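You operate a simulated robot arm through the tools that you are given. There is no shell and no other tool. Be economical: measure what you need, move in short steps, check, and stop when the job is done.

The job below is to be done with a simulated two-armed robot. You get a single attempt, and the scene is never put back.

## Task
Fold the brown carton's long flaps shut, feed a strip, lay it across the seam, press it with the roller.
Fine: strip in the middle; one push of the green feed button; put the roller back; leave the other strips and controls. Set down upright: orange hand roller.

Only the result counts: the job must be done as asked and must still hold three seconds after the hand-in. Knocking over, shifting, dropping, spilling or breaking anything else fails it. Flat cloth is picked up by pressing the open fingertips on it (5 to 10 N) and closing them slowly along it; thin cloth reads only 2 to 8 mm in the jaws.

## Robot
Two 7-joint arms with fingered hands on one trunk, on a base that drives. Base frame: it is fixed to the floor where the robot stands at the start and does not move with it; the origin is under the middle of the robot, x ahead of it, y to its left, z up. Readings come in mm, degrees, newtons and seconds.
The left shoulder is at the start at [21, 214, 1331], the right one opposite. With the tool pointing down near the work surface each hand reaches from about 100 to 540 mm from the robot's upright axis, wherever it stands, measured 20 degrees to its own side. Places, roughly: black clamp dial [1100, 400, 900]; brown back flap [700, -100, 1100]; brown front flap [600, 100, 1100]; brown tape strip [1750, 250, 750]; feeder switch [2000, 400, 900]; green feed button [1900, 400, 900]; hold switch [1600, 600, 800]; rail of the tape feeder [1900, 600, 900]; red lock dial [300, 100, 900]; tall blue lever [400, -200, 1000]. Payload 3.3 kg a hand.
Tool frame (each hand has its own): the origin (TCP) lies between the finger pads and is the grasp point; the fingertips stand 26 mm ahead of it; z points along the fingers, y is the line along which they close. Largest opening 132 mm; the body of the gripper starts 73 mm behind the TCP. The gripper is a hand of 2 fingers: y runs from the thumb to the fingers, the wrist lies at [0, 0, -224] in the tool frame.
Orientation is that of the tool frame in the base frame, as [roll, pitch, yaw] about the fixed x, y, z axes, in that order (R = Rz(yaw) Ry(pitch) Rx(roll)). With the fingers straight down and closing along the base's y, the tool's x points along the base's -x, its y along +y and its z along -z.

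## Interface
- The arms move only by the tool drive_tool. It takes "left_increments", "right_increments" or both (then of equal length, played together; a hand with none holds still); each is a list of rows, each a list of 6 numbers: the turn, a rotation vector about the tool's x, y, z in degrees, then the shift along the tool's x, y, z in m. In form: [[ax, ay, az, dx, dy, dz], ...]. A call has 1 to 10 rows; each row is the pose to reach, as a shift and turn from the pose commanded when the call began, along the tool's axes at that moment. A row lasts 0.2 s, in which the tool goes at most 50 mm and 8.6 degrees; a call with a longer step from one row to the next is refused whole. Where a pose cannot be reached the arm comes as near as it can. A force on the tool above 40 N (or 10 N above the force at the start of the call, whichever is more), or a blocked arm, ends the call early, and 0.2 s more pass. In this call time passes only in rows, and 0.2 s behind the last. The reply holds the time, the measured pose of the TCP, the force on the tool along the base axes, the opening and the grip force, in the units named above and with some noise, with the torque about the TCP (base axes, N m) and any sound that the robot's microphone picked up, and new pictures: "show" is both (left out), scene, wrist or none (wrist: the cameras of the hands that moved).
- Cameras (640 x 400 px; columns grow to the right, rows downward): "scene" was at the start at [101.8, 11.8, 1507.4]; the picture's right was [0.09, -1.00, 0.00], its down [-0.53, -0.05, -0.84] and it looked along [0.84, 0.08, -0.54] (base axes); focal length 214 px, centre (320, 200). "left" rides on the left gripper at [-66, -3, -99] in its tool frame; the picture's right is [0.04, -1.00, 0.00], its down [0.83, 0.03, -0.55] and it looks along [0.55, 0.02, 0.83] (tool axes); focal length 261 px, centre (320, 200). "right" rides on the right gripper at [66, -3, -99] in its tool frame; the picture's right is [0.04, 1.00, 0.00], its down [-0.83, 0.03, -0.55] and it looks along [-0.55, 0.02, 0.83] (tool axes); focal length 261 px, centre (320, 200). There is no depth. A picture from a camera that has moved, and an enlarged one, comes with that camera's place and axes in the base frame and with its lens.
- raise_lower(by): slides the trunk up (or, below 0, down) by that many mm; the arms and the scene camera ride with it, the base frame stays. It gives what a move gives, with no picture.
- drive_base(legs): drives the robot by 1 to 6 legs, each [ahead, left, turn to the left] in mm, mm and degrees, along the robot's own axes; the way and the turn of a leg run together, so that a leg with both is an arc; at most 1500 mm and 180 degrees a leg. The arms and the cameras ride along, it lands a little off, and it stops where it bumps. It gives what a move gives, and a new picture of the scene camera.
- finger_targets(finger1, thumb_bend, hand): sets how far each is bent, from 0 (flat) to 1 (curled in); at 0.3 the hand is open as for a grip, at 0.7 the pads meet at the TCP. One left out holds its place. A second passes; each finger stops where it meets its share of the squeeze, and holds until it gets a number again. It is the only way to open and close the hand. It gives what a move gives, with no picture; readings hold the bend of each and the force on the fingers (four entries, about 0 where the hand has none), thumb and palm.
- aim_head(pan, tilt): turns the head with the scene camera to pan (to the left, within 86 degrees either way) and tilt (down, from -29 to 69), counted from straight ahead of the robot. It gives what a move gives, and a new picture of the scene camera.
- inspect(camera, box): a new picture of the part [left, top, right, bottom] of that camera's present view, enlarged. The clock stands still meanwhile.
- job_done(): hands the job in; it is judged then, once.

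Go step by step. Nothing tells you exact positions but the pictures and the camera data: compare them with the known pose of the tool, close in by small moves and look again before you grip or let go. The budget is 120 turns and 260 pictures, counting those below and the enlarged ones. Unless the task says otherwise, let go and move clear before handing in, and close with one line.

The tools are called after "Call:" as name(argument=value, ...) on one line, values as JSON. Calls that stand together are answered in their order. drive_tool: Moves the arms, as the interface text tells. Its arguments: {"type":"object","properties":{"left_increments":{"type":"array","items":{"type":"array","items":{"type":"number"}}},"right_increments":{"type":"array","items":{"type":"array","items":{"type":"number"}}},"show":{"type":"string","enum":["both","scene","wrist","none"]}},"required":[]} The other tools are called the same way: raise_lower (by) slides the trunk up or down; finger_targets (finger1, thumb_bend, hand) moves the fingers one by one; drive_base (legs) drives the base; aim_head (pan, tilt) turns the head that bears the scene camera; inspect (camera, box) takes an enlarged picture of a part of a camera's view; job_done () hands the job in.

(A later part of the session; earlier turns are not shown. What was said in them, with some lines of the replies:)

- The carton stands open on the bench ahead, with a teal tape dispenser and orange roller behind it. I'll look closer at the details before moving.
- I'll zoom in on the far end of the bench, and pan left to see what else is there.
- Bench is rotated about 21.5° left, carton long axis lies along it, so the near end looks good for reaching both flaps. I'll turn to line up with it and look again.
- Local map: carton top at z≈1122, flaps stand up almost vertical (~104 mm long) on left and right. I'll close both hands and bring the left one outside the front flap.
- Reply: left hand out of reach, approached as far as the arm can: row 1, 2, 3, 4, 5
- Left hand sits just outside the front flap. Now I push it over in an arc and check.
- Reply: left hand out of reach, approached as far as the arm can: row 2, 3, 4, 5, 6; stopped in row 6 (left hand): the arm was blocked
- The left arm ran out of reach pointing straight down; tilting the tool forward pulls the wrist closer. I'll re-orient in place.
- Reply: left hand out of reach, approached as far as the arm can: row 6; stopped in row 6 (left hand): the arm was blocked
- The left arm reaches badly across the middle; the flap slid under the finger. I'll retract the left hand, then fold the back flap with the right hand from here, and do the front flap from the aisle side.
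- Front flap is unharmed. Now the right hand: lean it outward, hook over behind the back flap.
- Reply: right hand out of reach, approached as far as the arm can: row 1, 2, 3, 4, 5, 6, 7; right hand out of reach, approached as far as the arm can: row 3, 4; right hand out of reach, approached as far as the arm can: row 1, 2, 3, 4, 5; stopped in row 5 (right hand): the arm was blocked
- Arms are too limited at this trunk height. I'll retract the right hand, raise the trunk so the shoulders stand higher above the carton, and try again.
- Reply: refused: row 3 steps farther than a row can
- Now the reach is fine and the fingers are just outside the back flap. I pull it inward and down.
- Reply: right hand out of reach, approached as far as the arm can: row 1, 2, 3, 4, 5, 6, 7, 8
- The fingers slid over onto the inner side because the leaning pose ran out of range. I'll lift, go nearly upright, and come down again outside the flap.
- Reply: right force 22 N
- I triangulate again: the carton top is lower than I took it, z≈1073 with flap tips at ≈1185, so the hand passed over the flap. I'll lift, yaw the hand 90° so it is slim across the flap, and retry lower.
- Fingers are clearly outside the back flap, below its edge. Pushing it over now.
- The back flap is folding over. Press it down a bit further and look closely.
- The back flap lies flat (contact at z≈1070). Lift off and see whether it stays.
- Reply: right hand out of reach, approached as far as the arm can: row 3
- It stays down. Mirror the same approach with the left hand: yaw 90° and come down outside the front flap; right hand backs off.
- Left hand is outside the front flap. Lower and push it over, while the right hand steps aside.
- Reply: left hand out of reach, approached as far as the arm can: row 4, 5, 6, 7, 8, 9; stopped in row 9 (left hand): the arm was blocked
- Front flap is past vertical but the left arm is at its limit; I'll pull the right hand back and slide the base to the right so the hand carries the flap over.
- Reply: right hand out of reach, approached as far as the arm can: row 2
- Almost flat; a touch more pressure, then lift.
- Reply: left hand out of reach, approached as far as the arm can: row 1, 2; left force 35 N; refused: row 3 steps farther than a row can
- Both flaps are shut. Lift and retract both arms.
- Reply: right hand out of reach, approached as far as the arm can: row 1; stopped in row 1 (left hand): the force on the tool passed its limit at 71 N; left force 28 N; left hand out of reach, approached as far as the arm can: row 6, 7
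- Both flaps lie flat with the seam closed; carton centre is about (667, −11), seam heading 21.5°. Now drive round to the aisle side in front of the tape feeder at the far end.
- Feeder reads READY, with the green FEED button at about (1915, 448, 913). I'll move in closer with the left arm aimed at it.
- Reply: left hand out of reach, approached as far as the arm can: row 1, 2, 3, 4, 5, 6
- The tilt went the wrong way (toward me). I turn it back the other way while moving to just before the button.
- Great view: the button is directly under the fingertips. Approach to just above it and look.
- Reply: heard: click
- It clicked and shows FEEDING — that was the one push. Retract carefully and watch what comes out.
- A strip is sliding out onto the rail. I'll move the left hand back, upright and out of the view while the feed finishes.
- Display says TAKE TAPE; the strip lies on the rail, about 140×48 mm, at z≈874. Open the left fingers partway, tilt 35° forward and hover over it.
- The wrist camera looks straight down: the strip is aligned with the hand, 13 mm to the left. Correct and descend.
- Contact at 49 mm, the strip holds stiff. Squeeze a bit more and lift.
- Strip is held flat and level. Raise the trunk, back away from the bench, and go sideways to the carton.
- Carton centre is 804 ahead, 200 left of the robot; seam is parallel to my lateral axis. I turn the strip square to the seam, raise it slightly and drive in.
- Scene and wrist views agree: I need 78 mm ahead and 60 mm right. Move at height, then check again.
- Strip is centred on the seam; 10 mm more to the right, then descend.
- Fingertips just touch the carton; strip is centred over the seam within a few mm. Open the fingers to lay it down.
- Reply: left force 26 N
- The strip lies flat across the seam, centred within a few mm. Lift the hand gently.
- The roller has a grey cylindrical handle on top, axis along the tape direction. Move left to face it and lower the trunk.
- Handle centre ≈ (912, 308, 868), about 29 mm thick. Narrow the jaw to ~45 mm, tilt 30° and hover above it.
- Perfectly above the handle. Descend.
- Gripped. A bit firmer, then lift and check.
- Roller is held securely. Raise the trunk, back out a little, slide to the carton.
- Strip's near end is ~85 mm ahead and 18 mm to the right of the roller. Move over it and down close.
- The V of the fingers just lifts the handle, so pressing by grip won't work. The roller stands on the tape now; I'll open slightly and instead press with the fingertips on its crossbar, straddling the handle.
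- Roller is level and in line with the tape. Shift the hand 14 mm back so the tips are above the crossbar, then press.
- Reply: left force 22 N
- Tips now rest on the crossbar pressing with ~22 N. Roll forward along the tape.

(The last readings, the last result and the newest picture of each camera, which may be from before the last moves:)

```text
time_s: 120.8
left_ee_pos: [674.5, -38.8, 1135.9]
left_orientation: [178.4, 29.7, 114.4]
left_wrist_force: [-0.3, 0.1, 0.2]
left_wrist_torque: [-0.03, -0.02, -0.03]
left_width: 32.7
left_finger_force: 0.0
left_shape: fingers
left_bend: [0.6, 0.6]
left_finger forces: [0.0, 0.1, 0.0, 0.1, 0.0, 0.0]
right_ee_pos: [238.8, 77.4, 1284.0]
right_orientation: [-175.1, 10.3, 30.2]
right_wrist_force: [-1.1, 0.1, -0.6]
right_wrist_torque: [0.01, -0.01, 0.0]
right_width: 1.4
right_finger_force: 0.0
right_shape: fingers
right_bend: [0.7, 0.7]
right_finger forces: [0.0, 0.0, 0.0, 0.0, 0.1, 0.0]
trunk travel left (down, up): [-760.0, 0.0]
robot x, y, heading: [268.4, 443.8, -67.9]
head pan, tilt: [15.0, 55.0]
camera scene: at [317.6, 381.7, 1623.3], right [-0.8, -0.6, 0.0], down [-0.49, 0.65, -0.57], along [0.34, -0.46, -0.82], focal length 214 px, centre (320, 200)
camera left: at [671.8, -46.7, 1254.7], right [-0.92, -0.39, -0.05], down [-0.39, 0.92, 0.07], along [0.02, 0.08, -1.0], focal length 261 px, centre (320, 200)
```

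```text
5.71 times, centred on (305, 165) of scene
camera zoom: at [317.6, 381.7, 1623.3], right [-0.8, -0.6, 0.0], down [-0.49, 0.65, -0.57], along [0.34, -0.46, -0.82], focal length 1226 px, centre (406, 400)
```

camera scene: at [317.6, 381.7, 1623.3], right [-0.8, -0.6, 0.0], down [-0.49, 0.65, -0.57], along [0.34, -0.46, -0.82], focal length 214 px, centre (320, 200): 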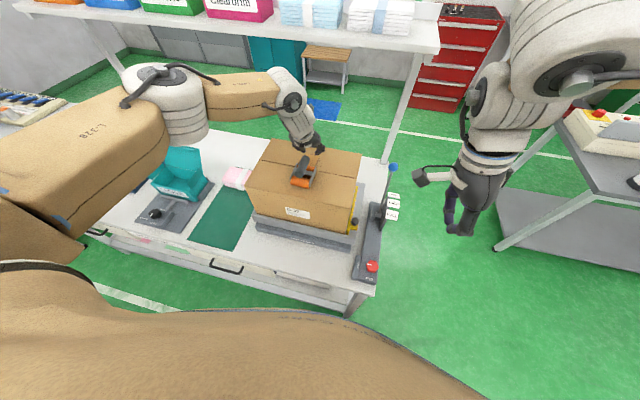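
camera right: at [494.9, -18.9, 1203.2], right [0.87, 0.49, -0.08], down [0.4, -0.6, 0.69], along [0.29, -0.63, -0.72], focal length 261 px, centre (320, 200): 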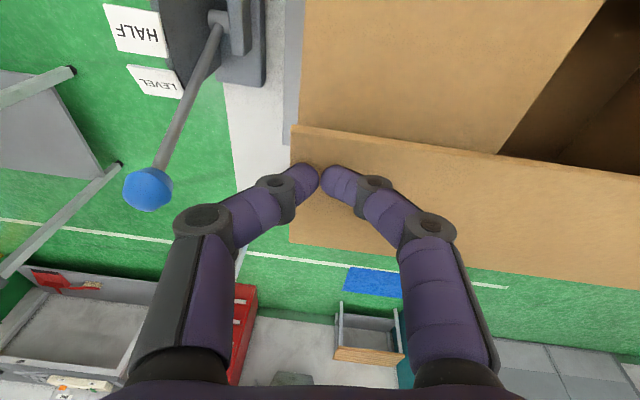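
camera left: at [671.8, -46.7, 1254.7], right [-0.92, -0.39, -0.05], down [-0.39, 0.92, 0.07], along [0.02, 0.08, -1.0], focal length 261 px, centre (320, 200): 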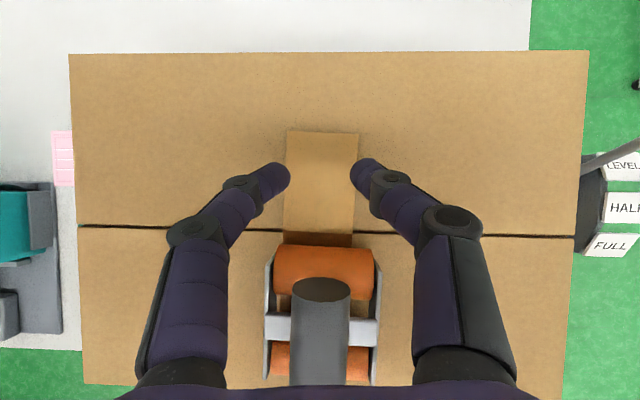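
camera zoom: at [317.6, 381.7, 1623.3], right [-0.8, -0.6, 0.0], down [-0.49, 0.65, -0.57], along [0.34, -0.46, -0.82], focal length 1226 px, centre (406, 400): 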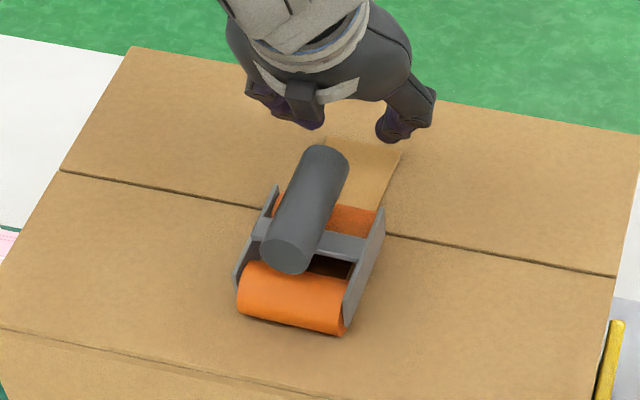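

The tips slid off and the roller stayed put, safely. I'll go back over it, rest the tips on the crossbar and grip the handle firmly this time before rolling.

Call:
drive_tool(left_increments=[[0, 0, 0, -0.02, 0, -0.035], [0, 0, 0, -0.03, 0, -0.052], [0, 0, 0, 0.005, 0.0, -0.072], [0, 0, 0, 0.0453, 0.0, -0.0955]], show="wrist")

```text
time_s: 121.8
left_ee_pos: [635.4, 39.5, 1197.8]
left_orientation: [178.3, 29.9, 114.5]
left_wrist_force: [-0.4, 0.6, 0.5]
left_wrist_torque: [0.02, -0.01, -0.01]
left_width: 32.5
left_finger_force: 0.1
left_shape: fingers
left_bend: [0.6, 0.6]
left_finger forces: [0.0, 0.1, 0.1, 0.1, 0.0, 0.0]
right_ee_pos: [237.4, 77.7, 1283.5]
right_orientation: [-175.2, 10.3, 30.2]
right_wrist_force: [-0.2, 0.5, 0.0]
right_wrist_torque: [-0.01, 0.0, 0.01]
right_width: 1.5
right_finger_force: 0.0
right_shape: fingers
right_bend: [0.7, 0.7]
right_finger forces: [0.0, 0.0, 0.0, 0.0, 0.0, 0.0]
trunk travel left (down, up): [-760.0, 0.0]
robot x, y, heading: [265.3, 443.8, -68.4]
head pan, tilt: [15.0, 55.0]
camera left: at [632.7, 31.9, 1315.2], right [-0.92, -0.39, -0.04], down [-0.4, 0.92, 0.06], along [0.02, 0.08, -1.0], focal length 261 px, centre (320, 200)
```

left: 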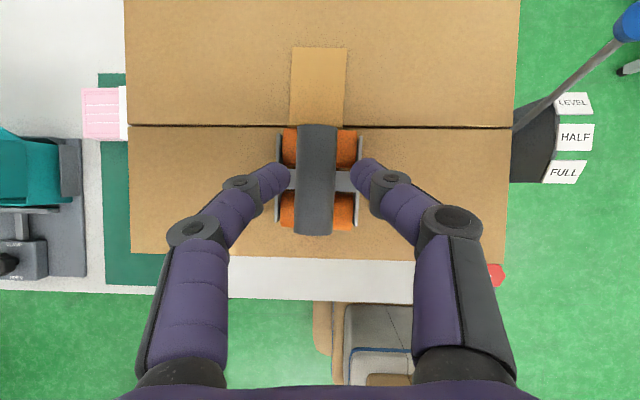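

Call:
drive_tool(left_increments=[[0, 0, 0, 0.008, 0.005, 0.008], [0, 0, 0, 0.02, 0.005, 0.025], [0, 0, 0, 0.0318, 0.005, 0.0451]], show="wrist")

```text
time_s: 122.6
left_ee_pos: [639.8, 46.5, 1140.3]
left_orientation: [178.4, 29.9, 114.5]
left_wrist_force: [-0.4, 0.2, 0.0]
left_wrist_torque: [-0.02, 0.0, 0.01]
left_width: 32.6
left_finger_force: 0.1
left_shape: fingers
left_bend: [0.6, 0.6]
left_finger forces: [0.0, 0.0, 0.0, 0.1, 0.0, 0.0]
right_ee_pos: [239.6, 77.3, 1284.5]
right_orientation: [-175.1, 10.2, 30.2]
right_wrist_force: [0.8, 0.4, 0.1]
right_wrist_torque: [0.01, 0.02, 0.0]
right_width: 1.5
right_finger_force: 0.1
right_shape: fingers
right_bend: [0.7, 0.7]
right_finger forces: [0.0, 0.0, 0.1, 0.0, 0.1, 0.1]
trunk travel left (down, up): [-760.0, 0.0]
robot x, y, heading: [270.0, 443.9, -68.2]
head pan, tilt: [15.0, 55.0]
camera left: at [637.2, 37.9, 1259.8], right [-0.92, -0.39, -0.04], down [-0.4, 0.92, 0.07], along [0.02, 0.08, -1.0], focal length 261 px, centre (320, 200)
```

left: 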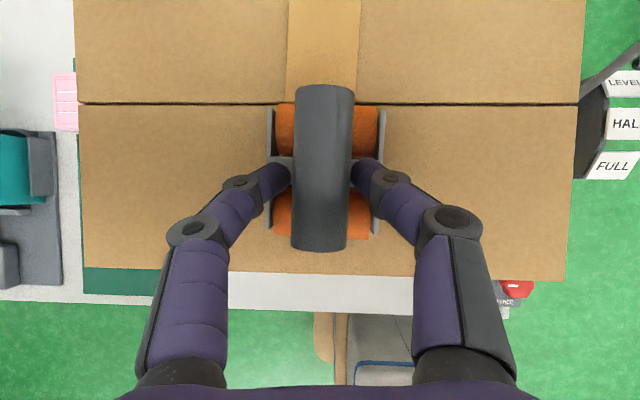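

Call:
drive_tool(left_increments=[[0, 0, 0, 0.0015, 0, 0.0026], [0, 0, 0, 0.0025, 0, 0.0043]], show="none")

Call:
finger_targets(hand="left", finger1=0.75, thumb_bend=0.75)

Call:
inspect(camera="scene", box=[270, 150, 340, 205])

```text
time_s: 123.2
left_ee_pos: [638.1, 46.3, 1139.8]
left_orientation: [178.6, 30.2, 114.5]
left_wrist_force: [-1.5, -1.7, 23.9]
left_wrist_torque: [-0.53, 0.34, 0.04]
left_width: 31.9
left_finger_force: 12.0
left_shape: fingers
left_bend: [0.6, 0.6]
left_finger forces: [2.0, 0.0, 0.0, 0.0, 21.8, 0.0]
right_ee_pos: [238.3, 78.0, 1284.6]
right_orientation: [-175.3, 10.2, 30.1]
right_wrist_force: [0.7, 0.1, 0.4]
right_wrist_torque: [-0.01, 0.02, -0.01]
right_width: 1.8
right_finger_force: 0.1
right_shape: fingers
right_bend: [0.7, 0.7]
right_finger forces: [0.1, 0.1, 0.1, 0.0, 0.1, 0.0]
trunk travel left (down, up): [-760.0, 0.0]
robot x, y, heading: [271.4, 446.1, -68.3]
head pan, tilt: [15.0, 55.0]
```

```text
time_s: 124.2
left_ee_pos: [639.4, 47.4, 1135.8]
left_orientation: [178.3, 29.8, 114.3]
left_wrist_force: [-2.5, 0.0, 5.7]
left_wrist_torque: [-0.1, 0.16, -0.05]
left_width: 14.8
left_finger_force: 19.8
left_shape: fingers
left_bend: [0.7, 0.71]
left_finger forces: [14.8, 0.0, 0.0, 0.0, 24.8, 0.1]
right_ee_pos: [239.2, 77.2, 1283.8]
right_orientation: [-175.2, 10.1, 30.2]
right_wrist_force: [-0.4, -0.3, 0.3]
right_wrist_torque: [0.01, -0.01, 0.0]
right_width: 1.7
right_finger_force: 0.1
right_shape: fingers
right_bend: [0.7, 0.7]
right_finger forces: [0.1, 0.0, 0.0, 0.0, 0.0, 0.1]
trunk travel left (down, up): [-760.0, 0.0]
robot x, y, heading: [268.8, 443.7, -68.1]
head pan, tilt: [15.0, 55.0]
```

```text
7.27 times, centred on (305, 178) of scene
camera zoom: at [316.8, 382.3, 1623.3], right [-0.8, -0.6, 0.0], down [-0.49, 0.65, -0.57], along [0.34, -0.46, -0.82], focal length 1560 px, centre (429, 364)
```

zoom: 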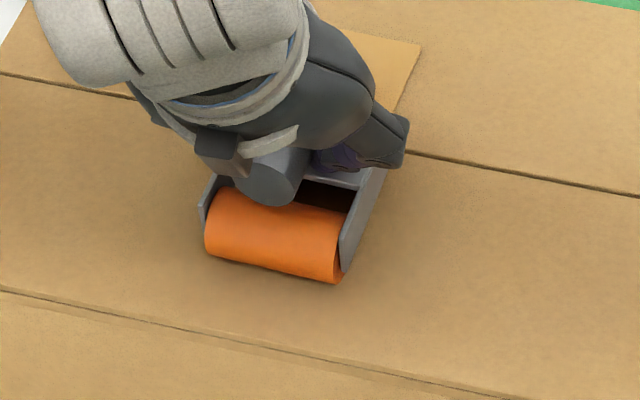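

Handle is gripped with the tips on the crossbar. Press a few mm and roll forward.

Call:
drive_tool(left_increments=[[0, 0, 0, 0.003, 0, 0.0052], [0, 0, 0, -0.0057, 0, 0.0102], [0, 0, 0, -0.0143, 0, 0.0152], [0, 0, 0, -0.023, 0, 0.0202], [0, 0, 0, -0.0316, 0, 0.0252], [0, 0, 0, -0.0403, 0, 0.0302]], show="wrist")

Call:
inspect(camera="scene", box=[260, 130, 350, 200])

```text
time_s: 125.0
left_ee_pos: [644.9, 31.1, 1135.8]
left_orientation: [178.7, 30.6, 114.5]
left_wrist_force: [-2.7, 6.5, 25.8]
left_wrist_torque: [0.04, -0.1, -0.03]
left_width: 14.4
left_finger_force: 36.4
left_shape: fingers
left_bend: [0.72, 0.73]
left_finger forces: [33.9, 0.1, 0.0, 0.0, 38.9, 0.0]
right_ee_pos: [239.0, 78.8, 1284.1]
right_orientation: [-175.2, 10.2, 30.2]
right_wrist_force: [0.0, 0.2, 0.8]
right_wrist_torque: [0.0, 0.02, -0.01]
right_width: 1.7
right_finger_force: 0.1
right_shape: fingers
right_bend: [0.7, 0.7]
right_finger forces: [0.0, 0.1, 0.1, 0.1, 0.0, 0.0]
trunk travel left (down, up): [-760.0, 0.0]
robot x, y, heading: [266.4, 443.6, -68.0]
head pan, tilt: [15.0, 55.0]
stopped in row 3 (left hand): the force on the tool passed its limit at 41 N (the readings are from after the stop); the commanded pose is now the measured one
camera left: at [642.8, 22.8, 1254.5], right [-0.92, -0.39, -0.04], down [-0.39, 0.92, 0.05], along [0.02, 0.07, -1.0], focal length 261 px, centre (320, 200)
```

left: 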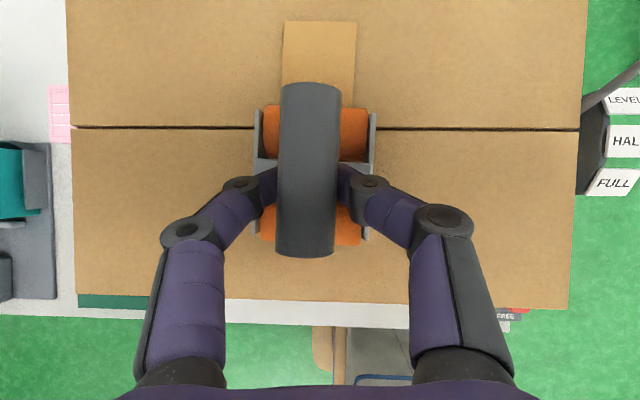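

```text
5.71 times, centred on (305, 165) of scene
camera zoom: at [316.4, 384.0, 1623.4], right [-0.8, -0.6, 0.0], down [-0.49, 0.65, -0.57], along [0.35, -0.46, -0.82], focal length 1226 px, centre (406, 400)
```

zoom: 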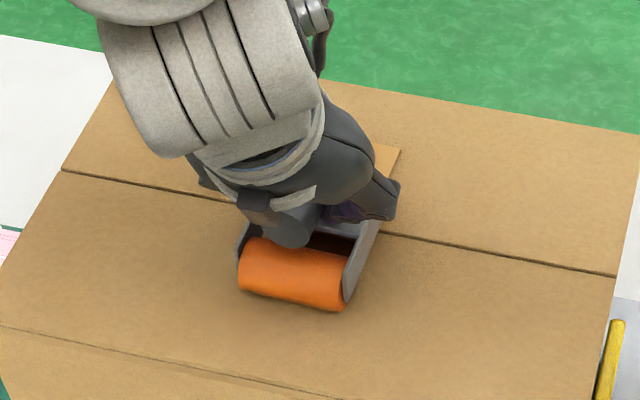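

The roller moves and presses (26 N). Continue forward.

Call:
drive_tool(left_increments=[[0, 0, 0, -0.009, 0, 0.0044], [0, 0, 0, -0.0177, 0, 0.0094], [0, 0, 0, -0.0264, 0, 0.0144], [0, 0, 0, -0.035, 0, 0.0194], [0, 0, 0, -0.0437, 0, 0.0244], [0, 0, 0, -0.0523, 0, 0.0294], [0, 0, 0, -0.061, 0, 0.0344], [0, 0, 0, -0.0697, 0, 0.0394]], show="wrist")

Call:
inspect(camera="scene", box=[260, 130, 350, 200])

```text
time_s: 126.8
left_ee_pos: [678.7, -40.1, 1135.5]
left_orientation: [178.3, 30.4, 114.2]
left_wrist_force: [-4.4, 9.0, 29.6]
left_wrist_torque: [0.01, -0.11, 0.04]
left_width: 14.2
left_finger_force: 38.6
left_shape: fingers
left_bend: [0.72, 0.73]
left_finger forces: [36.6, 0.1, 0.0, 0.0, 41.3, 0.0]
right_ee_pos: [236.0, 80.2, 1285.0]
right_orientation: [-175.4, 10.2, 30.3]
right_wrist_force: [-0.9, 0.1, -0.2]
right_wrist_torque: [-0.01, 0.0, -0.01]
right_width: 1.4
right_finger_force: 0.1
right_shape: fingers
right_bend: [0.7, 0.7]
right_finger forces: [0.1, 0.0, 0.0, 0.0, 0.1, 0.1]
trunk travel left (down, up): [-760.0, 0.0]
robot x, y, heading: [270.6, 446.0, -68.0]
head pan, tilt: [15.0, 55.0]
camera left: at [675.6, -47.3, 1254.4], right [-0.92, -0.39, -0.04], down [-0.39, 0.92, 0.06], along [0.02, 0.07, -1.0], focal length 261 px, centre (320, 200)
```

left: 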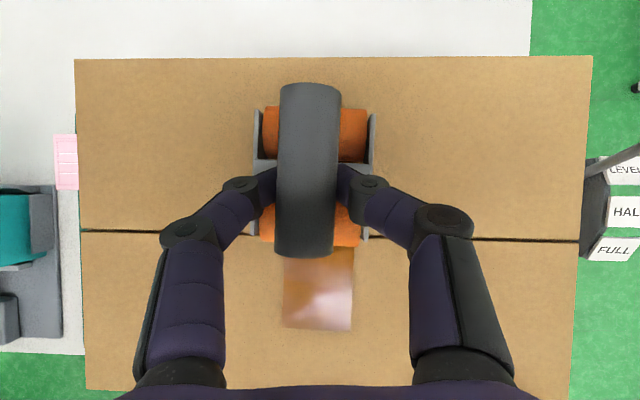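

```text
5.71 times, centred on (305, 165) of scene
camera zoom: at [314.2, 386.2, 1623.6], right [-0.8, -0.6, 0.0], down [-0.49, 0.65, -0.58], along [0.35, -0.46, -0.82], focal length 1226 px, centre (406, 400)
```

zoom: 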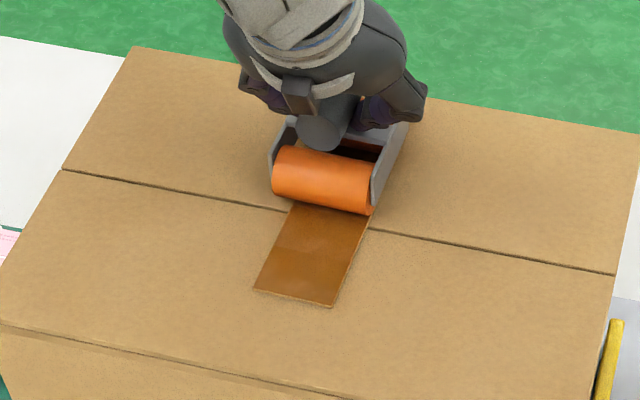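

The pressed part turns dark and shiny — it works. A bit further forward, then roll back over the whole strip.

Call:
drive_tool(left_increments=[[0, 0, 0, -0.0087, 0, 0.005], [0, 0, 0, -0.013, 0, 0.0075], [0, 0, 0, -0.0026, 0, 0.0015], [0, 0, 0, 0.0078, 0, -0.0045], [0, 0, 0, 0.0182, 0, -0.0105], [0, 0, 0, 0.0286, 0, -0.0165], [0, 0, 0, 0.039, 0, -0.0225], [0, 0, 0, 0.0494, 0, -0.0285], [0, 0, 0, 0.0598, 0, -0.0345], [0, 0, 0, 0.0702, 0, -0.0405]], show="wrist")

Call:
inspect(camera="scene", box=[260, 130, 350, 200])

```text
time_s: 129.0
left_ee_pos: [645.3, 29.9, 1135.9]
left_orientation: [178.4, 30.5, 114.2]
left_wrist_force: [3.9, -10.7, 32.3]
left_wrist_torque: [-0.64, -0.13, -0.15]
left_width: 13.9
left_finger_force: 43.5
left_shape: fingers
left_bend: [0.72, 0.73]
left_finger forces: [41.3, 0.1, 0.1, 0.0, 45.4, 0.1]
right_ee_pos: [238.0, 78.6, 1285.7]
right_orientation: [-175.2, 10.2, 30.3]
right_wrist_force: [0.1, -0.9, 0.4]
right_wrist_torque: [-0.04, -0.03, 0.0]
right_width: 1.5
right_finger_force: 0.1
right_shape: fingers
right_bend: [0.7, 0.7]
right_finger forces: [0.1, 0.0, 0.0, 0.0, 0.0, 0.0]
trunk travel left (down, up): [-760.0, 0.0]
robot x, y, heading: [269.7, 447.0, -68.0]
head pan, tilt: [15.0, 55.0]
camera left: at [642.4, 23.6, 1254.5], right [-0.92, -0.39, -0.04], down [-0.39, 0.92, 0.05], along [0.02, 0.07, -1.0], focal length 261 px, centre (320, 200)
```

left: 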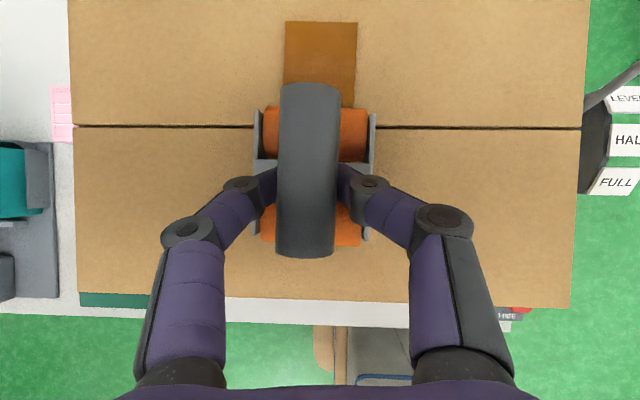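

```text
5.71 times, centred on (305, 165) of scene
camera zoom: at [315.7, 383.3, 1623.5], right [-0.8, -0.6, 0.0], down [-0.49, 0.65, -0.57], along [0.35, -0.46, -0.82], focal length 1226 px, centre (406, 400)
```

zoom: 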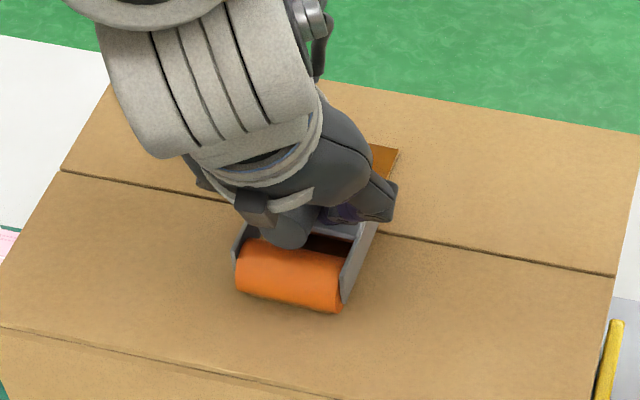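

The entire strip is now pressed (dark). Lift the roller off.

Call:
drive_tool(left_increments=[[0, 0, 0, -0.002, 0, -0.0035], [0, 0, 0, -0.005, 0, -0.0087], [0, 0, 0, -0.015, 0, -0.026], [0, 0, 0, -0.03, 0, -0.052]], show="wrist")

Call:
inspect(camera="scene", box=[260, 130, 350, 200])

```text
time_s: 130.0
left_ee_pos: [644.8, 31.3, 1192.5]
left_orientation: [178.5, 29.9, 114.3]
left_wrist_force: [-0.1, 0.2, -2.3]
left_wrist_torque: [0.05, 0.04, 0.01]
left_width: 13.8
left_finger_force: 19.9
left_shape: fingers
left_bend: [0.71, 0.71]
left_finger forces: [19.7, 0.0, 0.0, 0.0, 20.1, 0.0]
right_ee_pos: [239.1, 78.6, 1283.1]
right_orientation: [-175.2, 10.3, 30.3]
right_wrist_force: [-0.6, 0.9, -0.5]
right_wrist_torque: [-0.02, 0.02, 0.03]
right_width: 1.8
right_finger_force: 0.1
right_shape: fingers
right_bend: [0.7, 0.7]
right_finger forces: [0.1, 0.0, 0.0, 0.0, 0.0, 0.0]
trunk travel left (down, up): [-760.0, 0.0]
robot x, y, heading: [271.1, 448.6, -68.1]
head pan, tilt: [15.0, 55.0]
camera left: at [642.9, 23.5, 1310.7], right [-0.92, -0.39, -0.04], down [-0.39, 0.92, 0.06], along [0.02, 0.08, -1.0], focal length 261 px, centre (320, 200)
```

left: 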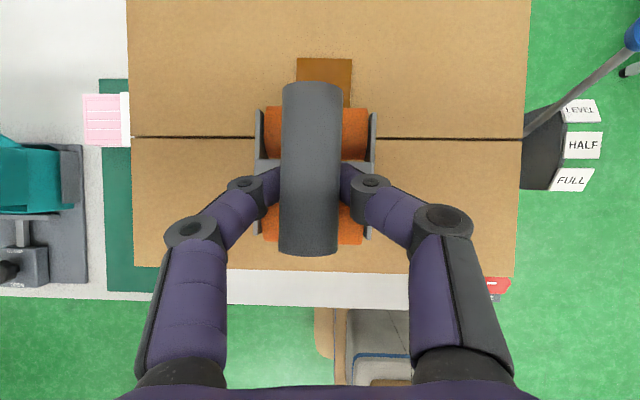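

```text
5.71 times, centred on (305, 165) of scene
camera zoom: at [317.5, 382.1, 1623.2], right [-0.8, -0.6, 0.0], down [-0.49, 0.65, -0.57], along [0.34, -0.46, -0.82], focal length 1226 px, centre (406, 400)
```

zoom: 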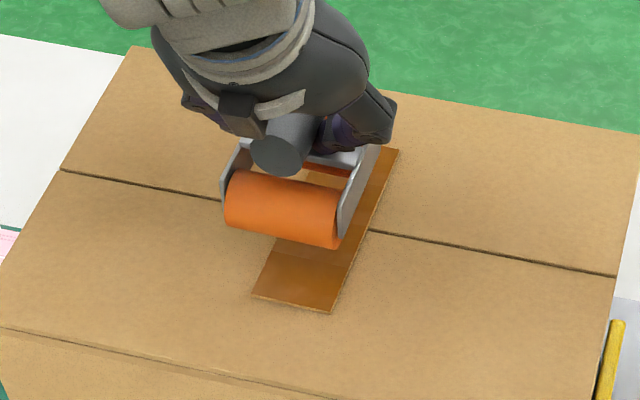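

Tape fully pressed, roller level in hand. Retract, drive back to the mat.

Call:
drive_tool(left_increments=[[0, 0, 0, 0.03, 0, -0.0175], [0, 0, 0, 0.06, 0, -0.035], [0, 0, 0, 0.091, 0, -0.0525]], show="none")

Call:
drive_base(legs=[[-140, 0, 0], [0, 343, 0], [78, 0, 0]])

Call:
raise_lower(by=-140)

Call:
inspect(camera="left", box=[0, 0, 640, 400])

```text
time_s: 130.8
left_ee_pos: [598.8, 126.1, 1194.1]
left_orientation: [178.5, 30.2, 114.4]
left_wrist_force: [0.7, -0.4, -2.4]
left_wrist_torque: [0.04, 0.04, -0.02]
left_width: 13.6
left_finger_force: 18.2
left_shape: fingers
left_bend: [0.71, 0.71]
left_finger forces: [18.0, 0.0, 0.0, 0.0, 18.6, 0.0]
right_ee_pos: [239.0, 78.6, 1284.6]
right_orientation: [-175.2, 10.2, 30.3]
right_wrist_force: [0.7, -0.1, -0.5]
right_wrist_torque: [-0.02, -0.02, -0.06]
right_width: 1.8
right_finger_force: 0.1
right_shape: fingers
right_bend: [0.7, 0.7]
right_finger forces: [0.0, 0.0, 0.0, 0.0, 0.1, 0.0]
trunk travel left (down, up): [-760.0, 0.0]
robot x, y, heading: [268.0, 446.2, -68.0]
head pan, tilt: [15.0, 55.0]
```

```text
time_s: 134.6
left_ee_pos: [894.1, 308.0, 1191.6]
left_orientation: [178.5, 29.8, 114.1]
left_wrist_force: [0.2, -0.3, -3.2]
left_wrist_torque: [0.03, 0.01, -0.02]
left_width: 14.0
left_finger_force: 18.0
left_shape: fingers
left_bend: [0.71, 0.71]
left_finger forces: [18.0, 0.0, 0.0, 0.0, 18.6, 0.0]
right_ee_pos: [532.8, 259.3, 1282.4]
right_orientation: [-175.2, 10.3, 30.0]
right_wrist_force: [-1.1, -0.4, -0.8]
right_wrist_torque: [-0.02, 0.02, -0.05]
right_width: 1.6
right_finger_force: 0.1
right_shape: fingers
right_bend: [0.7, 0.7]
right_finger forces: [0.0, 0.0, 0.0, 0.1, 0.1, 0.0]
trunk travel left (down, up): [-760.0, 0.0]
robot x, y, heading: [560.1, 626.6, -68.3]
head pan, tilt: [15.0, 55.0]
camera scene: at [612.1, 563.6, 1623.1], right [-0.8, -0.6, 0.0], down [-0.49, 0.66, -0.57], along [0.34, -0.46, -0.82], focal length 214 px, centre (320, 200)
```

scene: 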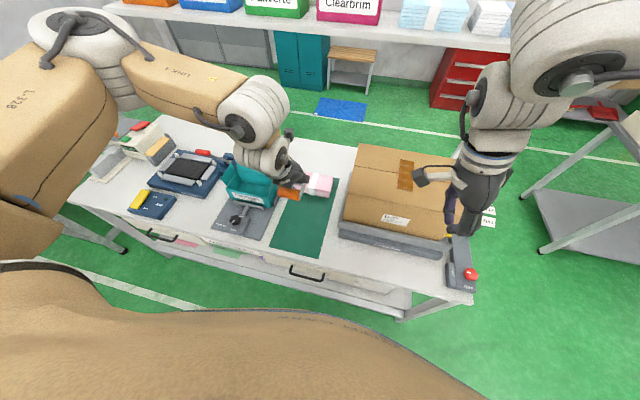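

```text
time_s: 136.3
left_ee_pos: [892.8, 308.2, 1053.7]
left_orientation: [178.5, 30.1, 114.1]
left_wrist_force: [0.2, 0.4, -1.7]
left_wrist_torque: [0.0, 0.03, 0.02]
left_width: 13.8
left_finger_force: 18.5
left_shape: fingers
left_bend: [0.71, 0.71]
left_finger forces: [18.1, 0.1, 0.0, 0.0, 18.3, 0.0]
right_ee_pos: [531.5, 261.9, 1144.1]
right_orientation: [-175.2, 10.3, 30.1]
right_wrist_force: [-0.1, 0.6, 0.5]
right_wrist_torque: [0.01, 0.0, -0.01]
right_width: 1.7
right_finger_force: 0.0
right_shape: fingers
right_bend: [0.7, 0.7]
right_finger forces: [0.0, 0.0, 0.0, 0.0, 0.0, 0.0]
trunk travel left (down, up): [-620.0, 140.0]
robot x, y, heading: [558.6, 628.0, -68.3]
head pan, tilt: [15.0, 55.0]
```

```text
1.00 times, centred on (320, 200) of left (not enlarged: the box is as wide or as high as the picture)
camera zoom: at [889.8, 300.6, 1171.4], right [-0.92, -0.39, -0.04], down [-0.39, 0.92, 0.06], along [0.02, 0.07, -1.0], focal length 261 px, centre (320, 200)
```

zoom: 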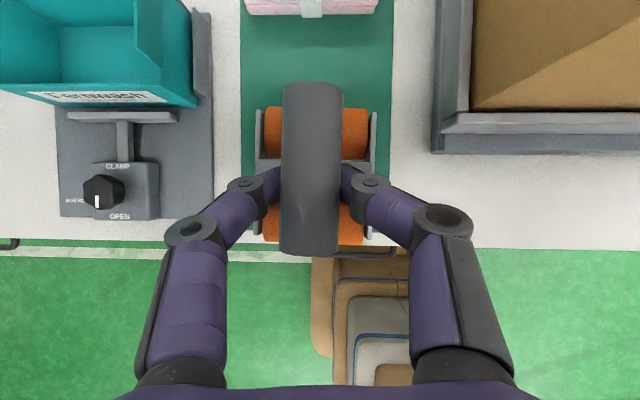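

Call:
drive_tool(left_increments=[[0, 0, 0, 0.004, 0.02, -0.002], [0, 0, 0, 0.024, 0.02, 0.033], [0, 0, 0, 0.044, 0.02, 0.067], [0, 0, 0, 0.064, 0.02, 0.102], [0, 0, 0, 0.084, 0.02, 0.1366]])

Call:
inspect(camera="scene", box=[250, 170, 350, 250])

```text
time_s: 137.5
left_ee_pos: [912.4, 322.7, 893.5]
left_orientation: [178.4, 30.0, 114.2]
left_wrist_force: [0.1, -0.2, -2.2]
left_wrist_torque: [0.02, 0.01, 0.01]
left_width: 13.8
left_finger_force: 16.2
left_shape: fingers
left_bend: [0.71, 0.71]
left_finger forces: [15.6, 0.0, 0.1, 0.1, 16.5, 0.0]
right_ee_pos: [531.6, 260.9, 1143.9]
right_orientation: [-175.2, 10.3, 30.0]
right_wrist_force: [0.1, 0.3, 0.0]
right_wrist_torque: [-0.02, -0.01, -0.02]
right_width: 1.7
right_finger_force: 0.0
right_shape: fingers
right_bend: [0.7, 0.7]
right_finger forces: [0.1, 0.1, 0.0, 0.1, 0.0, 0.0]
trunk travel left (down, up): [-620.0, 140.0]
robot x, y, heading: [566.7, 624.7, -68.1]
head pan, tilt: [15.0, 55.0]
camera scene: at [611.5, 564.4, 1483.1], right [-0.8, -0.6, 0.0], down [-0.49, 0.66, -0.57], along [0.34, -0.46, -0.82], focal length 214 px, centre (320, 200)
camera left: at [910.1, 314.4, 1011.8], right [-0.92, -0.39, -0.04], down [-0.39, 0.92, 0.06], along [0.02, 0.07, -1.0], focal length 261 px, centre (320, 200)
```

scene: 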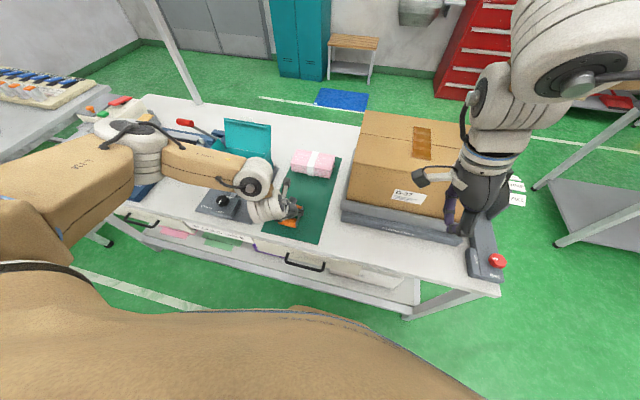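
left: 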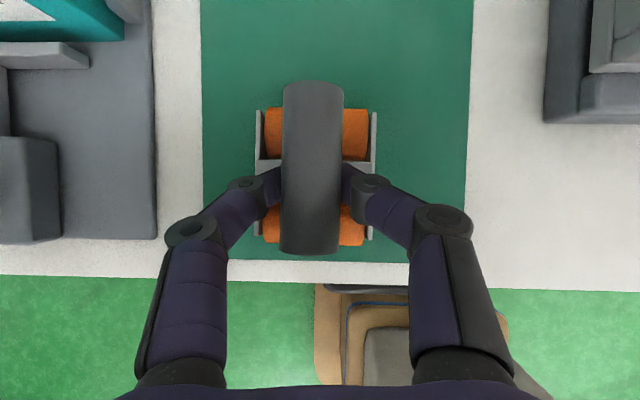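

```text
5.00 times, centred on (300, 210) of scene
camera zoom: at [611.5, 564.4, 1483.1], right [-0.8, -0.6, 0.0], down [-0.49, 0.66, -0.57], along [0.34, -0.46, -0.82], focal length 1072 px, centre (420, 150)
```

zoom: 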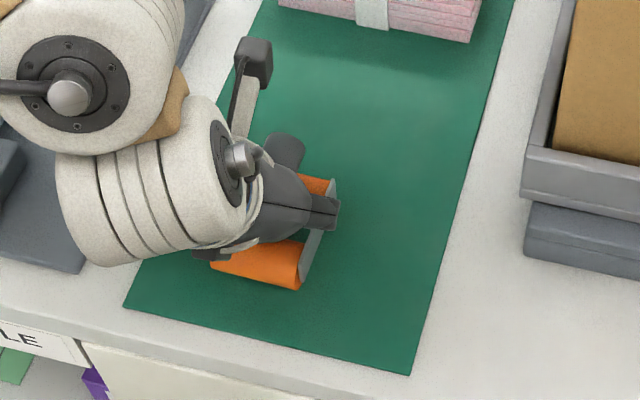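

Call:
drive_tool(left_increments=[[0, 0, 0, 0.004, 0, 0.007], [0, 0, 0, 0.008, 0, 0.0139]], show="none")

Call:
drive_tool(left_increments=[[0, 0, 0, 0.0015, 0, 0.0026], [0, 0, 0, 0.0025, 0, 0.0043]], show="none")

Call:
inspect(camera="scene", box=[260, 180, 330, 240])

```text
time_s: 138.1
left_ee_pos: [912.3, 323.3, 877.0]
left_orientation: [178.4, 30.1, 114.1]
left_wrist_force: [0.3, 0.0, -2.8]
left_wrist_torque: [0.0, 0.03, -0.01]
left_width: 13.7
left_finger_force: 16.0
left_shape: fingers
left_bend: [0.71, 0.71]
left_finger forces: [15.6, 0.0, 0.0, 0.1, 16.5, 0.1]
right_ee_pos: [532.1, 261.4, 1143.0]
right_orientation: [-175.2, 10.2, 30.0]
right_wrist_force: [0.5, -0.3, 0.1]
right_wrist_torque: [0.02, 0.03, 0.02]
right_width: 1.7
right_finger_force: 0.2
right_shape: fingers
right_bend: [0.7, 0.7]
right_finger forces: [0.0, 0.0, 0.0, 0.0, 0.0, 0.0]
trunk travel left (down, up): [-620.0, 140.0]
robot x, y, heading: [563.8, 626.5, -68.4]
head pan, tilt: [15.0, 55.0]
```

```text
time_s: 138.7
left_ee_pos: [912.1, 324.0, 870.9]
left_orientation: [178.4, 30.1, 114.1]
left_wrist_force: [-0.6, 0.1, -2.0]
left_wrist_torque: [0.02, 0.03, 0.01]
left_width: 13.7
left_finger_force: 15.9
left_shape: fingers
left_bend: [0.71, 0.71]
left_finger forces: [15.6, 0.0, 0.0, 0.1, 16.5, 0.1]
right_ee_pos: [531.3, 261.7, 1143.5]
right_orientation: [-175.2, 10.3, 30.0]
right_wrist_force: [0.3, -0.4, -0.1]
right_wrist_torque: [0.0, 0.01, 0.01]
right_width: 1.8
right_finger_force: 0.1
right_shape: fingers
right_bend: [0.7, 0.7]
right_finger forces: [0.1, 0.1, 0.0, 0.0, 0.0, 0.0]
trunk travel left (down, up): [-620.0, 140.0]
robot x, y, heading: [562.9, 632.2, -68.0]
head pan, tilt: [15.0, 55.0]
```

```text
6.67 times, centred on (295, 210) of scene
camera zoom: at [611.1, 564.3, 1483.2], right [-0.8, -0.6, 0.0], down [-0.49, 0.66, -0.57], along [0.34, -0.46, -0.82], focal length 1430 px, centre (487, 133)
```

zoom: 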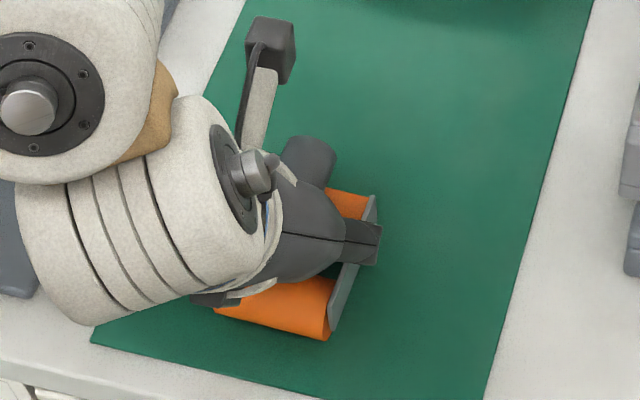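

Call:
drive_tool(left_increments=[[0, 0, 0, 0.001, 0, 0.0017], [0, 0, 0, 0.002, 0, 0.0035]], show="none")

Call:
drive_tool(left_increments=[[0, 0, 0, 0.001, 0, 0.0017], [0, 0, 0, 0.002, 0, 0.0035]], show="none")

```text
time_s: 139.3
left_ee_pos: [912.2, 323.9, 868.2]
left_orientation: [178.4, 30.1, 114.1]
left_wrist_force: [-0.4, 1.4, 1.0]
left_wrist_torque: [-0.03, 0.09, 0.0]
left_width: 14.0
left_finger_force: 18.0
left_shape: fingers
left_bend: [0.71, 0.71]
left_finger forces: [17.1, 0.1, 0.1, 0.0, 19.2, 0.0]
right_ee_pos: [530.8, 262.4, 1143.1]
right_orientation: [-175.2, 10.3, 30.0]
right_wrist_force: [-0.9, -0.1, 0.0]
right_wrist_torque: [-0.01, -0.02, 0.0]
right_width: 1.4
right_finger_force: 0.0
right_shape: fingers
right_bend: [0.7, 0.7]
right_finger forces: [0.0, 0.0, 0.0, 0.1, 0.1, 0.0]
trunk travel left (down, up): [-620.0, 140.0]
robot x, y, heading: [562.4, 630.2, -68.6]
head pan, tilt: [15.0, 55.0]
```

```text
time_s: 139.9
left_ee_pos: [911.8, 323.1, 866.9]
left_orientation: [178.5, 30.6, 114.1]
left_wrist_force: [-1.3, 6.4, 28.6]
left_wrist_torque: [-0.05, -0.21, 0.04]
left_width: 14.1
left_finger_force: 30.4
left_shape: fingers
left_bend: [0.72, 0.72]
left_finger forces: [32.4, 0.0, 0.0, 0.1, 28.7, 0.0]
right_ee_pos: [529.2, 263.8, 1144.2]
right_orientation: [-175.4, 10.2, 29.9]
right_wrist_force: [-0.3, 0.1, -0.3]
right_wrist_torque: [0.01, -0.02, 0.03]
right_width: 1.7
right_finger_force: 0.2
right_shape: fingers
right_bend: [0.7, 0.7]
right_finger forces: [0.0, 0.1, 0.0, 0.0, 0.0, 0.0]
trunk travel left (down, up): [-620.0, 140.0]
robot x, y, heading: [563.3, 631.8, -68.1]
head pan, tilt: [15.0, 55.0]
```

Roller stands on the mat. Relieve the pressure, open just enough, and check.

Call:
drive_tool(left_increments=[[0, 0, 0, -0.0015, 0, -0.0026]], show="none")

Call:
finger_targets(hand="left", finger1=0.6, thumb_bend=0.6)

Call:
inspect(camera="left", box=[160, 60, 480, 300])

```text
time_s: 140.3
left_ee_pos: [911.6, 322.6, 866.5]
left_orientation: [178.4, 30.0, 114.3]
left_wrist_force: [1.8, -1.1, 12.2]
left_wrist_torque: [-0.22, -0.07, 0.02]
left_width: 13.8
left_finger_force: 23.3
left_shape: fingers
left_bend: [0.72, 0.72]
left_finger forces: [22.7, 0.0, 0.0, 0.0, 24.7, 0.0]
right_ee_pos: [530.3, 261.6, 1143.4]
right_orientation: [-175.2, 10.1, 30.0]
right_wrist_force: [-1.0, -0.4, 0.1]
right_wrist_torque: [0.0, 0.01, -0.03]
right_width: 1.7
right_finger_force: 0.1
right_shape: fingers
right_bend: [0.7, 0.7]
right_finger forces: [0.0, 0.1, 0.0, 0.0, 0.0, 0.1]
trunk travel left (down, up): [-620.0, 140.0]
robot x, y, heading: [560.4, 628.3, -68.3]
head pan, tilt: [15.0, 55.0]
```

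```text
time_s: 141.3
left_ee_pos: [911.3, 323.7, 868.8]
left_orientation: [178.3, 30.4, 114.1]
left_wrist_force: [3.7, 4.7, 36.6]
left_wrist_torque: [-0.14, -0.39, 0.1]
left_width: 16.6
left_finger_force: 25.0
left_shape: fingers
left_bend: [0.67, 0.66]
left_finger forces: [28.9, 0.0, 0.0, 0.0, 21.6, 0.0]
right_ee_pos: [529.9, 263.3, 1145.2]
right_orientation: [-175.3, 10.3, 30.0]
right_wrist_force: [-0.6, 0.4, -0.3]
right_wrist_torque: [-0.03, 0.0, 0.01]
right_width: 1.8
right_finger_force: 0.1
right_shape: fingers
right_bend: [0.7, 0.7]
right_finger forces: [0.0, 0.2, 0.1, 0.0, 0.0, 0.1]
trunk travel left (down, up): [-620.0, 140.0]
robot x, y, heading: [561.9, 631.0, -68.3]
head pan, tilt: [15.0, 55.0]
```

```text
1.67 times, centred on (320, 180) of left
camera zoom: at [909.2, 316.0, 987.4], right [-0.92, -0.39, -0.04], down [-0.39, 0.92, 0.06], along [0.02, 0.07, -1.0], focal length 434 px, centre (320, 233)
```

zoom: 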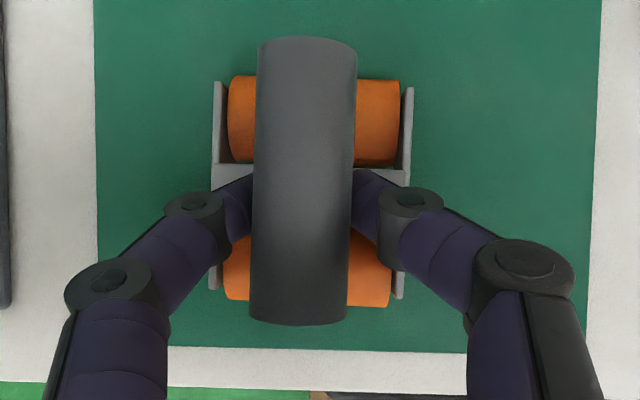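

Call:
drive_tool(left_increments=[[0, 0, 0, -0.0015, 0, -0.0026], [0, 0, 0, -0.003, 0, -0.0052], [0, 0, 0, -0.005, 0, -0.0087], [0, 0, 0, -0.006, 0, -0.0104]], show="wrist")

```text
time_s: 142.3
left_ee_pos: [912.1, 322.6, 879.8]
left_orientation: [178.3, 30.0, 114.1]
left_wrist_force: [1.7, -0.3, -0.5]
left_wrist_torque: [0.05, -0.02, 0.04]
left_width: 33.5
left_finger_force: 0.4
left_shape: fingers
left_bend: [0.59, 0.6]
left_finger forces: [0.7, 0.1, 0.0, 0.1, 0.0, 0.0]
right_ee_pos: [531.0, 260.8, 1143.3]
right_orientation: [-175.2, 10.3, 30.0]
right_wrist_force: [0.0, -1.3, 0.2]
right_wrist_torque: [-0.01, -0.02, 0.0]
right_width: 1.8
right_finger_force: 0.0
right_shape: fingers
right_bend: [0.7, 0.7]
right_finger forces: [0.1, 0.1, 0.1, 0.0, 0.0, 0.0]
trunk travel left (down, up): [-620.0, 140.0]
robot x, y, heading: [561.9, 633.3, -68.1]
head pan, tilt: [15.0, 55.0]
camera left: at [909.6, 315.2, 997.0], right [-0.92, -0.39, -0.04], down [-0.39, 0.92, 0.06], along [0.02, 0.08, -1.0], focal length 261 px, centre (320, 200)
```

left: 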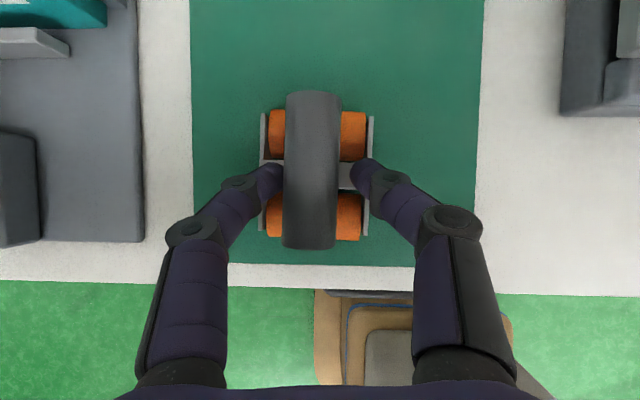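

Call:
finger_targets(hand="left", finger1=0.57, thumb_bend=0.57)

Call:
drive_tool(left_increments=[[0, 0, 0, -0.01, 0, -0.0173], [0, 0, 0, -0.025, 0, -0.0433], [0, 0, 0, -0.045, 0, -0.078], [0, 0, 0, -0.065, 0, -0.1126]])

Call:
inspect(camera="scene", box=[250, 170, 350, 250])

```text
time_s: 143.3
left_ee_pos: [912.6, 322.7, 878.8]
left_orientation: [178.6, 30.2, 114.1]
left_wrist_force: [-0.4, -0.7, 0.8]
left_wrist_torque: [0.0, 0.02, 0.01]
left_width: 45.5
left_finger_force: 0.2
left_shape: fingers
left_bend: [0.56, 0.56]
left_finger forces: [0.0, 0.0, 0.0, 0.1, 0.0, 0.1]
right_ee_pos: [530.9, 261.1, 1143.8]
right_orientation: [-175.2, 10.3, 30.0]
right_wrist_force: [0.7, -0.5, -0.5]
right_wrist_torque: [-0.02, 0.02, -0.02]
right_width: 1.3
right_finger_force: 0.1
right_shape: fingers
right_bend: [0.7, 0.7]
right_finger forces: [0.1, 0.0, 0.0, 0.0, 0.0, 0.1]
trunk travel left (down, up): [-620.0, 140.0]
robot x, y, heading: [561.5, 626.6, -68.0]
head pan, tilt: [15.0, 55.0]
```

```text
time_s: 144.3
left_ee_pos: [908.8, 321.2, 1008.3]
left_orientation: [178.4, 30.1, 114.2]
left_wrist_force: [0.3, -0.2, 0.0]
left_wrist_torque: [-0.03, 0.02, -0.01]
left_width: 45.7
left_finger_force: 0.1
left_shape: fingers
left_bend: [0.56, 0.56]
left_finger forces: [0.0, 0.0, 0.1, 0.1, 0.1, 0.1]
right_ee_pos: [530.5, 261.6, 1143.9]
right_orientation: [-175.1, 10.2, 30.1]
right_wrist_force: [0.4, 0.4, 1.7]
right_wrist_torque: [0.03, -0.01, -0.01]
right_width: 1.4
right_finger_force: 0.1
right_shape: fingers
right_bend: [0.7, 0.7]
right_finger forces: [0.0, 0.0, 0.0, 0.0, 0.0, 0.0]
trunk travel left (down, up): [-620.0, 140.0]
robot x, y, heading: [564.8, 633.0, -68.2]
head pan, tilt: [15.0, 55.0]
camera scene: at [610.0, 564.4, 1483.2], right [-0.8, -0.6, 0.0], down [-0.49, 0.66, -0.57], along [0.34, -0.46, -0.82], focal length 214 px, centre (320, 200)
camera left: at [906.7, 314.0, 1128.4], right [-0.92, -0.39, -0.04], down [-0.39, 0.92, 0.06], along [0.02, 0.07, -1.0], focal length 261 px, centre (320, 200)
```

scene: 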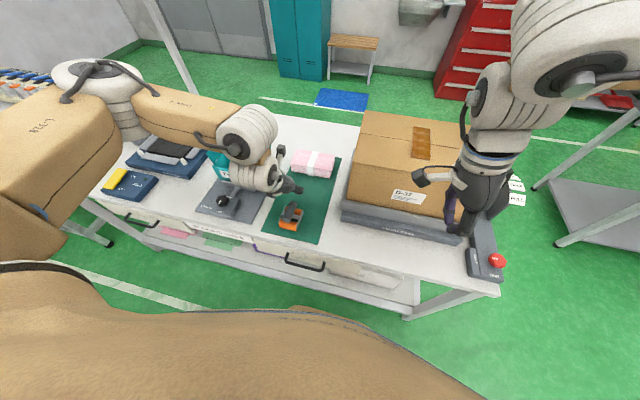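
left: 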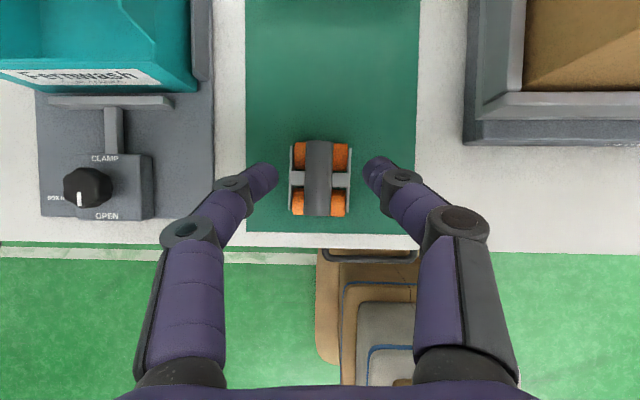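

```text
5.00 times, centred on (300, 210) of scene
camera zoom: at [610.0, 564.4, 1483.2], right [-0.8, -0.6, 0.0], down [-0.49, 0.66, -0.57], along [0.34, -0.46, -0.82], focal length 1072 px, centre (420, 150)
```

zoom: 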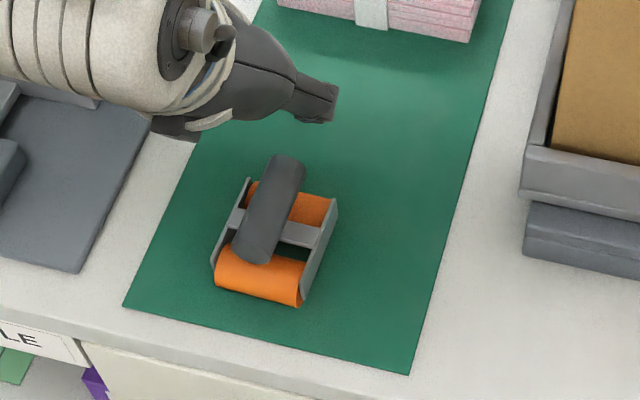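

The roller stands upright on its mat where it was. Back away and give the carton a last look.

Call:
drive_base(legs=[[-200, 0, 0]])

Call:
inspect(camera="scene", box=[290, 80, 470, 220])

```text
time_s: 145.9
left_ee_pos: [834.9, 508.7, 1008.8]
left_orientation: [178.5, 30.0, 114.1]
left_wrist_force: [-0.1, -0.4, -0.2]
left_wrist_torque: [-0.02, 0.02, 0.06]
left_width: 45.9
left_finger_force: 0.0
left_shape: fingers
left_bend: [0.56, 0.56]
left_finger forces: [0.0, 0.0, 0.1, 0.0, 0.1, 0.0]
right_ee_pos: [455.7, 448.4, 1144.4]
right_orientation: [-175.2, 10.4, 29.8]
right_wrist_force: [0.5, 0.4, 0.7]
right_wrist_torque: [-0.03, -0.02, 0.01]
right_width: 1.3
right_finger_force: 0.1
right_shape: fingers
right_bend: [0.7, 0.7]
right_finger forces: [0.1, 0.1, 0.0, 0.0, 0.0, 0.0]
trunk travel left (down, up): [-620.0, 140.0]
robot x, y, heading: [486.9, 815.2, -68.6]
head pan, tilt: [15.0, 55.0]
camera scene: at [536.4, 751.6, 1483.3], right [-0.8, -0.6, 0.0], down [-0.49, 0.66, -0.57], along [0.34, -0.46, -0.82], focal length 214 px, centre (320, 200)
```

scene: 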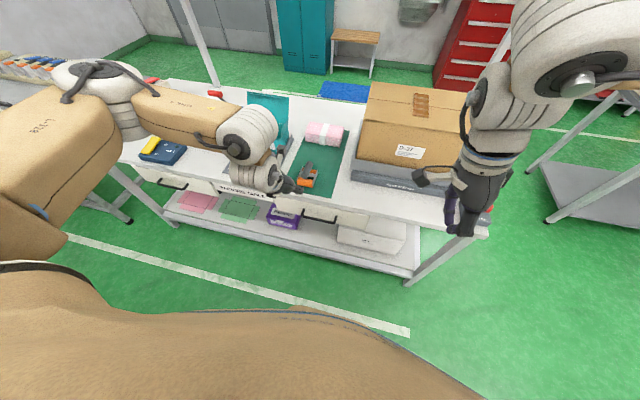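

```text
2.86 times, centred on (380, 150) of scene
camera zoom: at [536.4, 751.6, 1483.3], right [-0.8, -0.6, 0.0], down [-0.49, 0.66, -0.57], along [0.34, -0.46, -0.82], focal length 613 px, centre (149, 343)
```

zoom: 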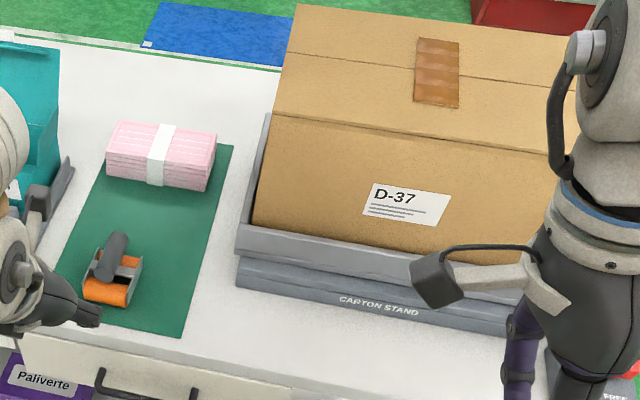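

The carton is shut with the tape pressed across the seam, the roller stands upright on its mat, and both hands are clear. I'm handing the job in.

Call:
job_done()

```text
The job is handed in.
```

The job is handed in: both long flaps are shut, one strip was fed with a single push of the green button, and it lies across the middle of the seam, rolled down along its full length. The orange roller stands upright on its mat, close to where it started.
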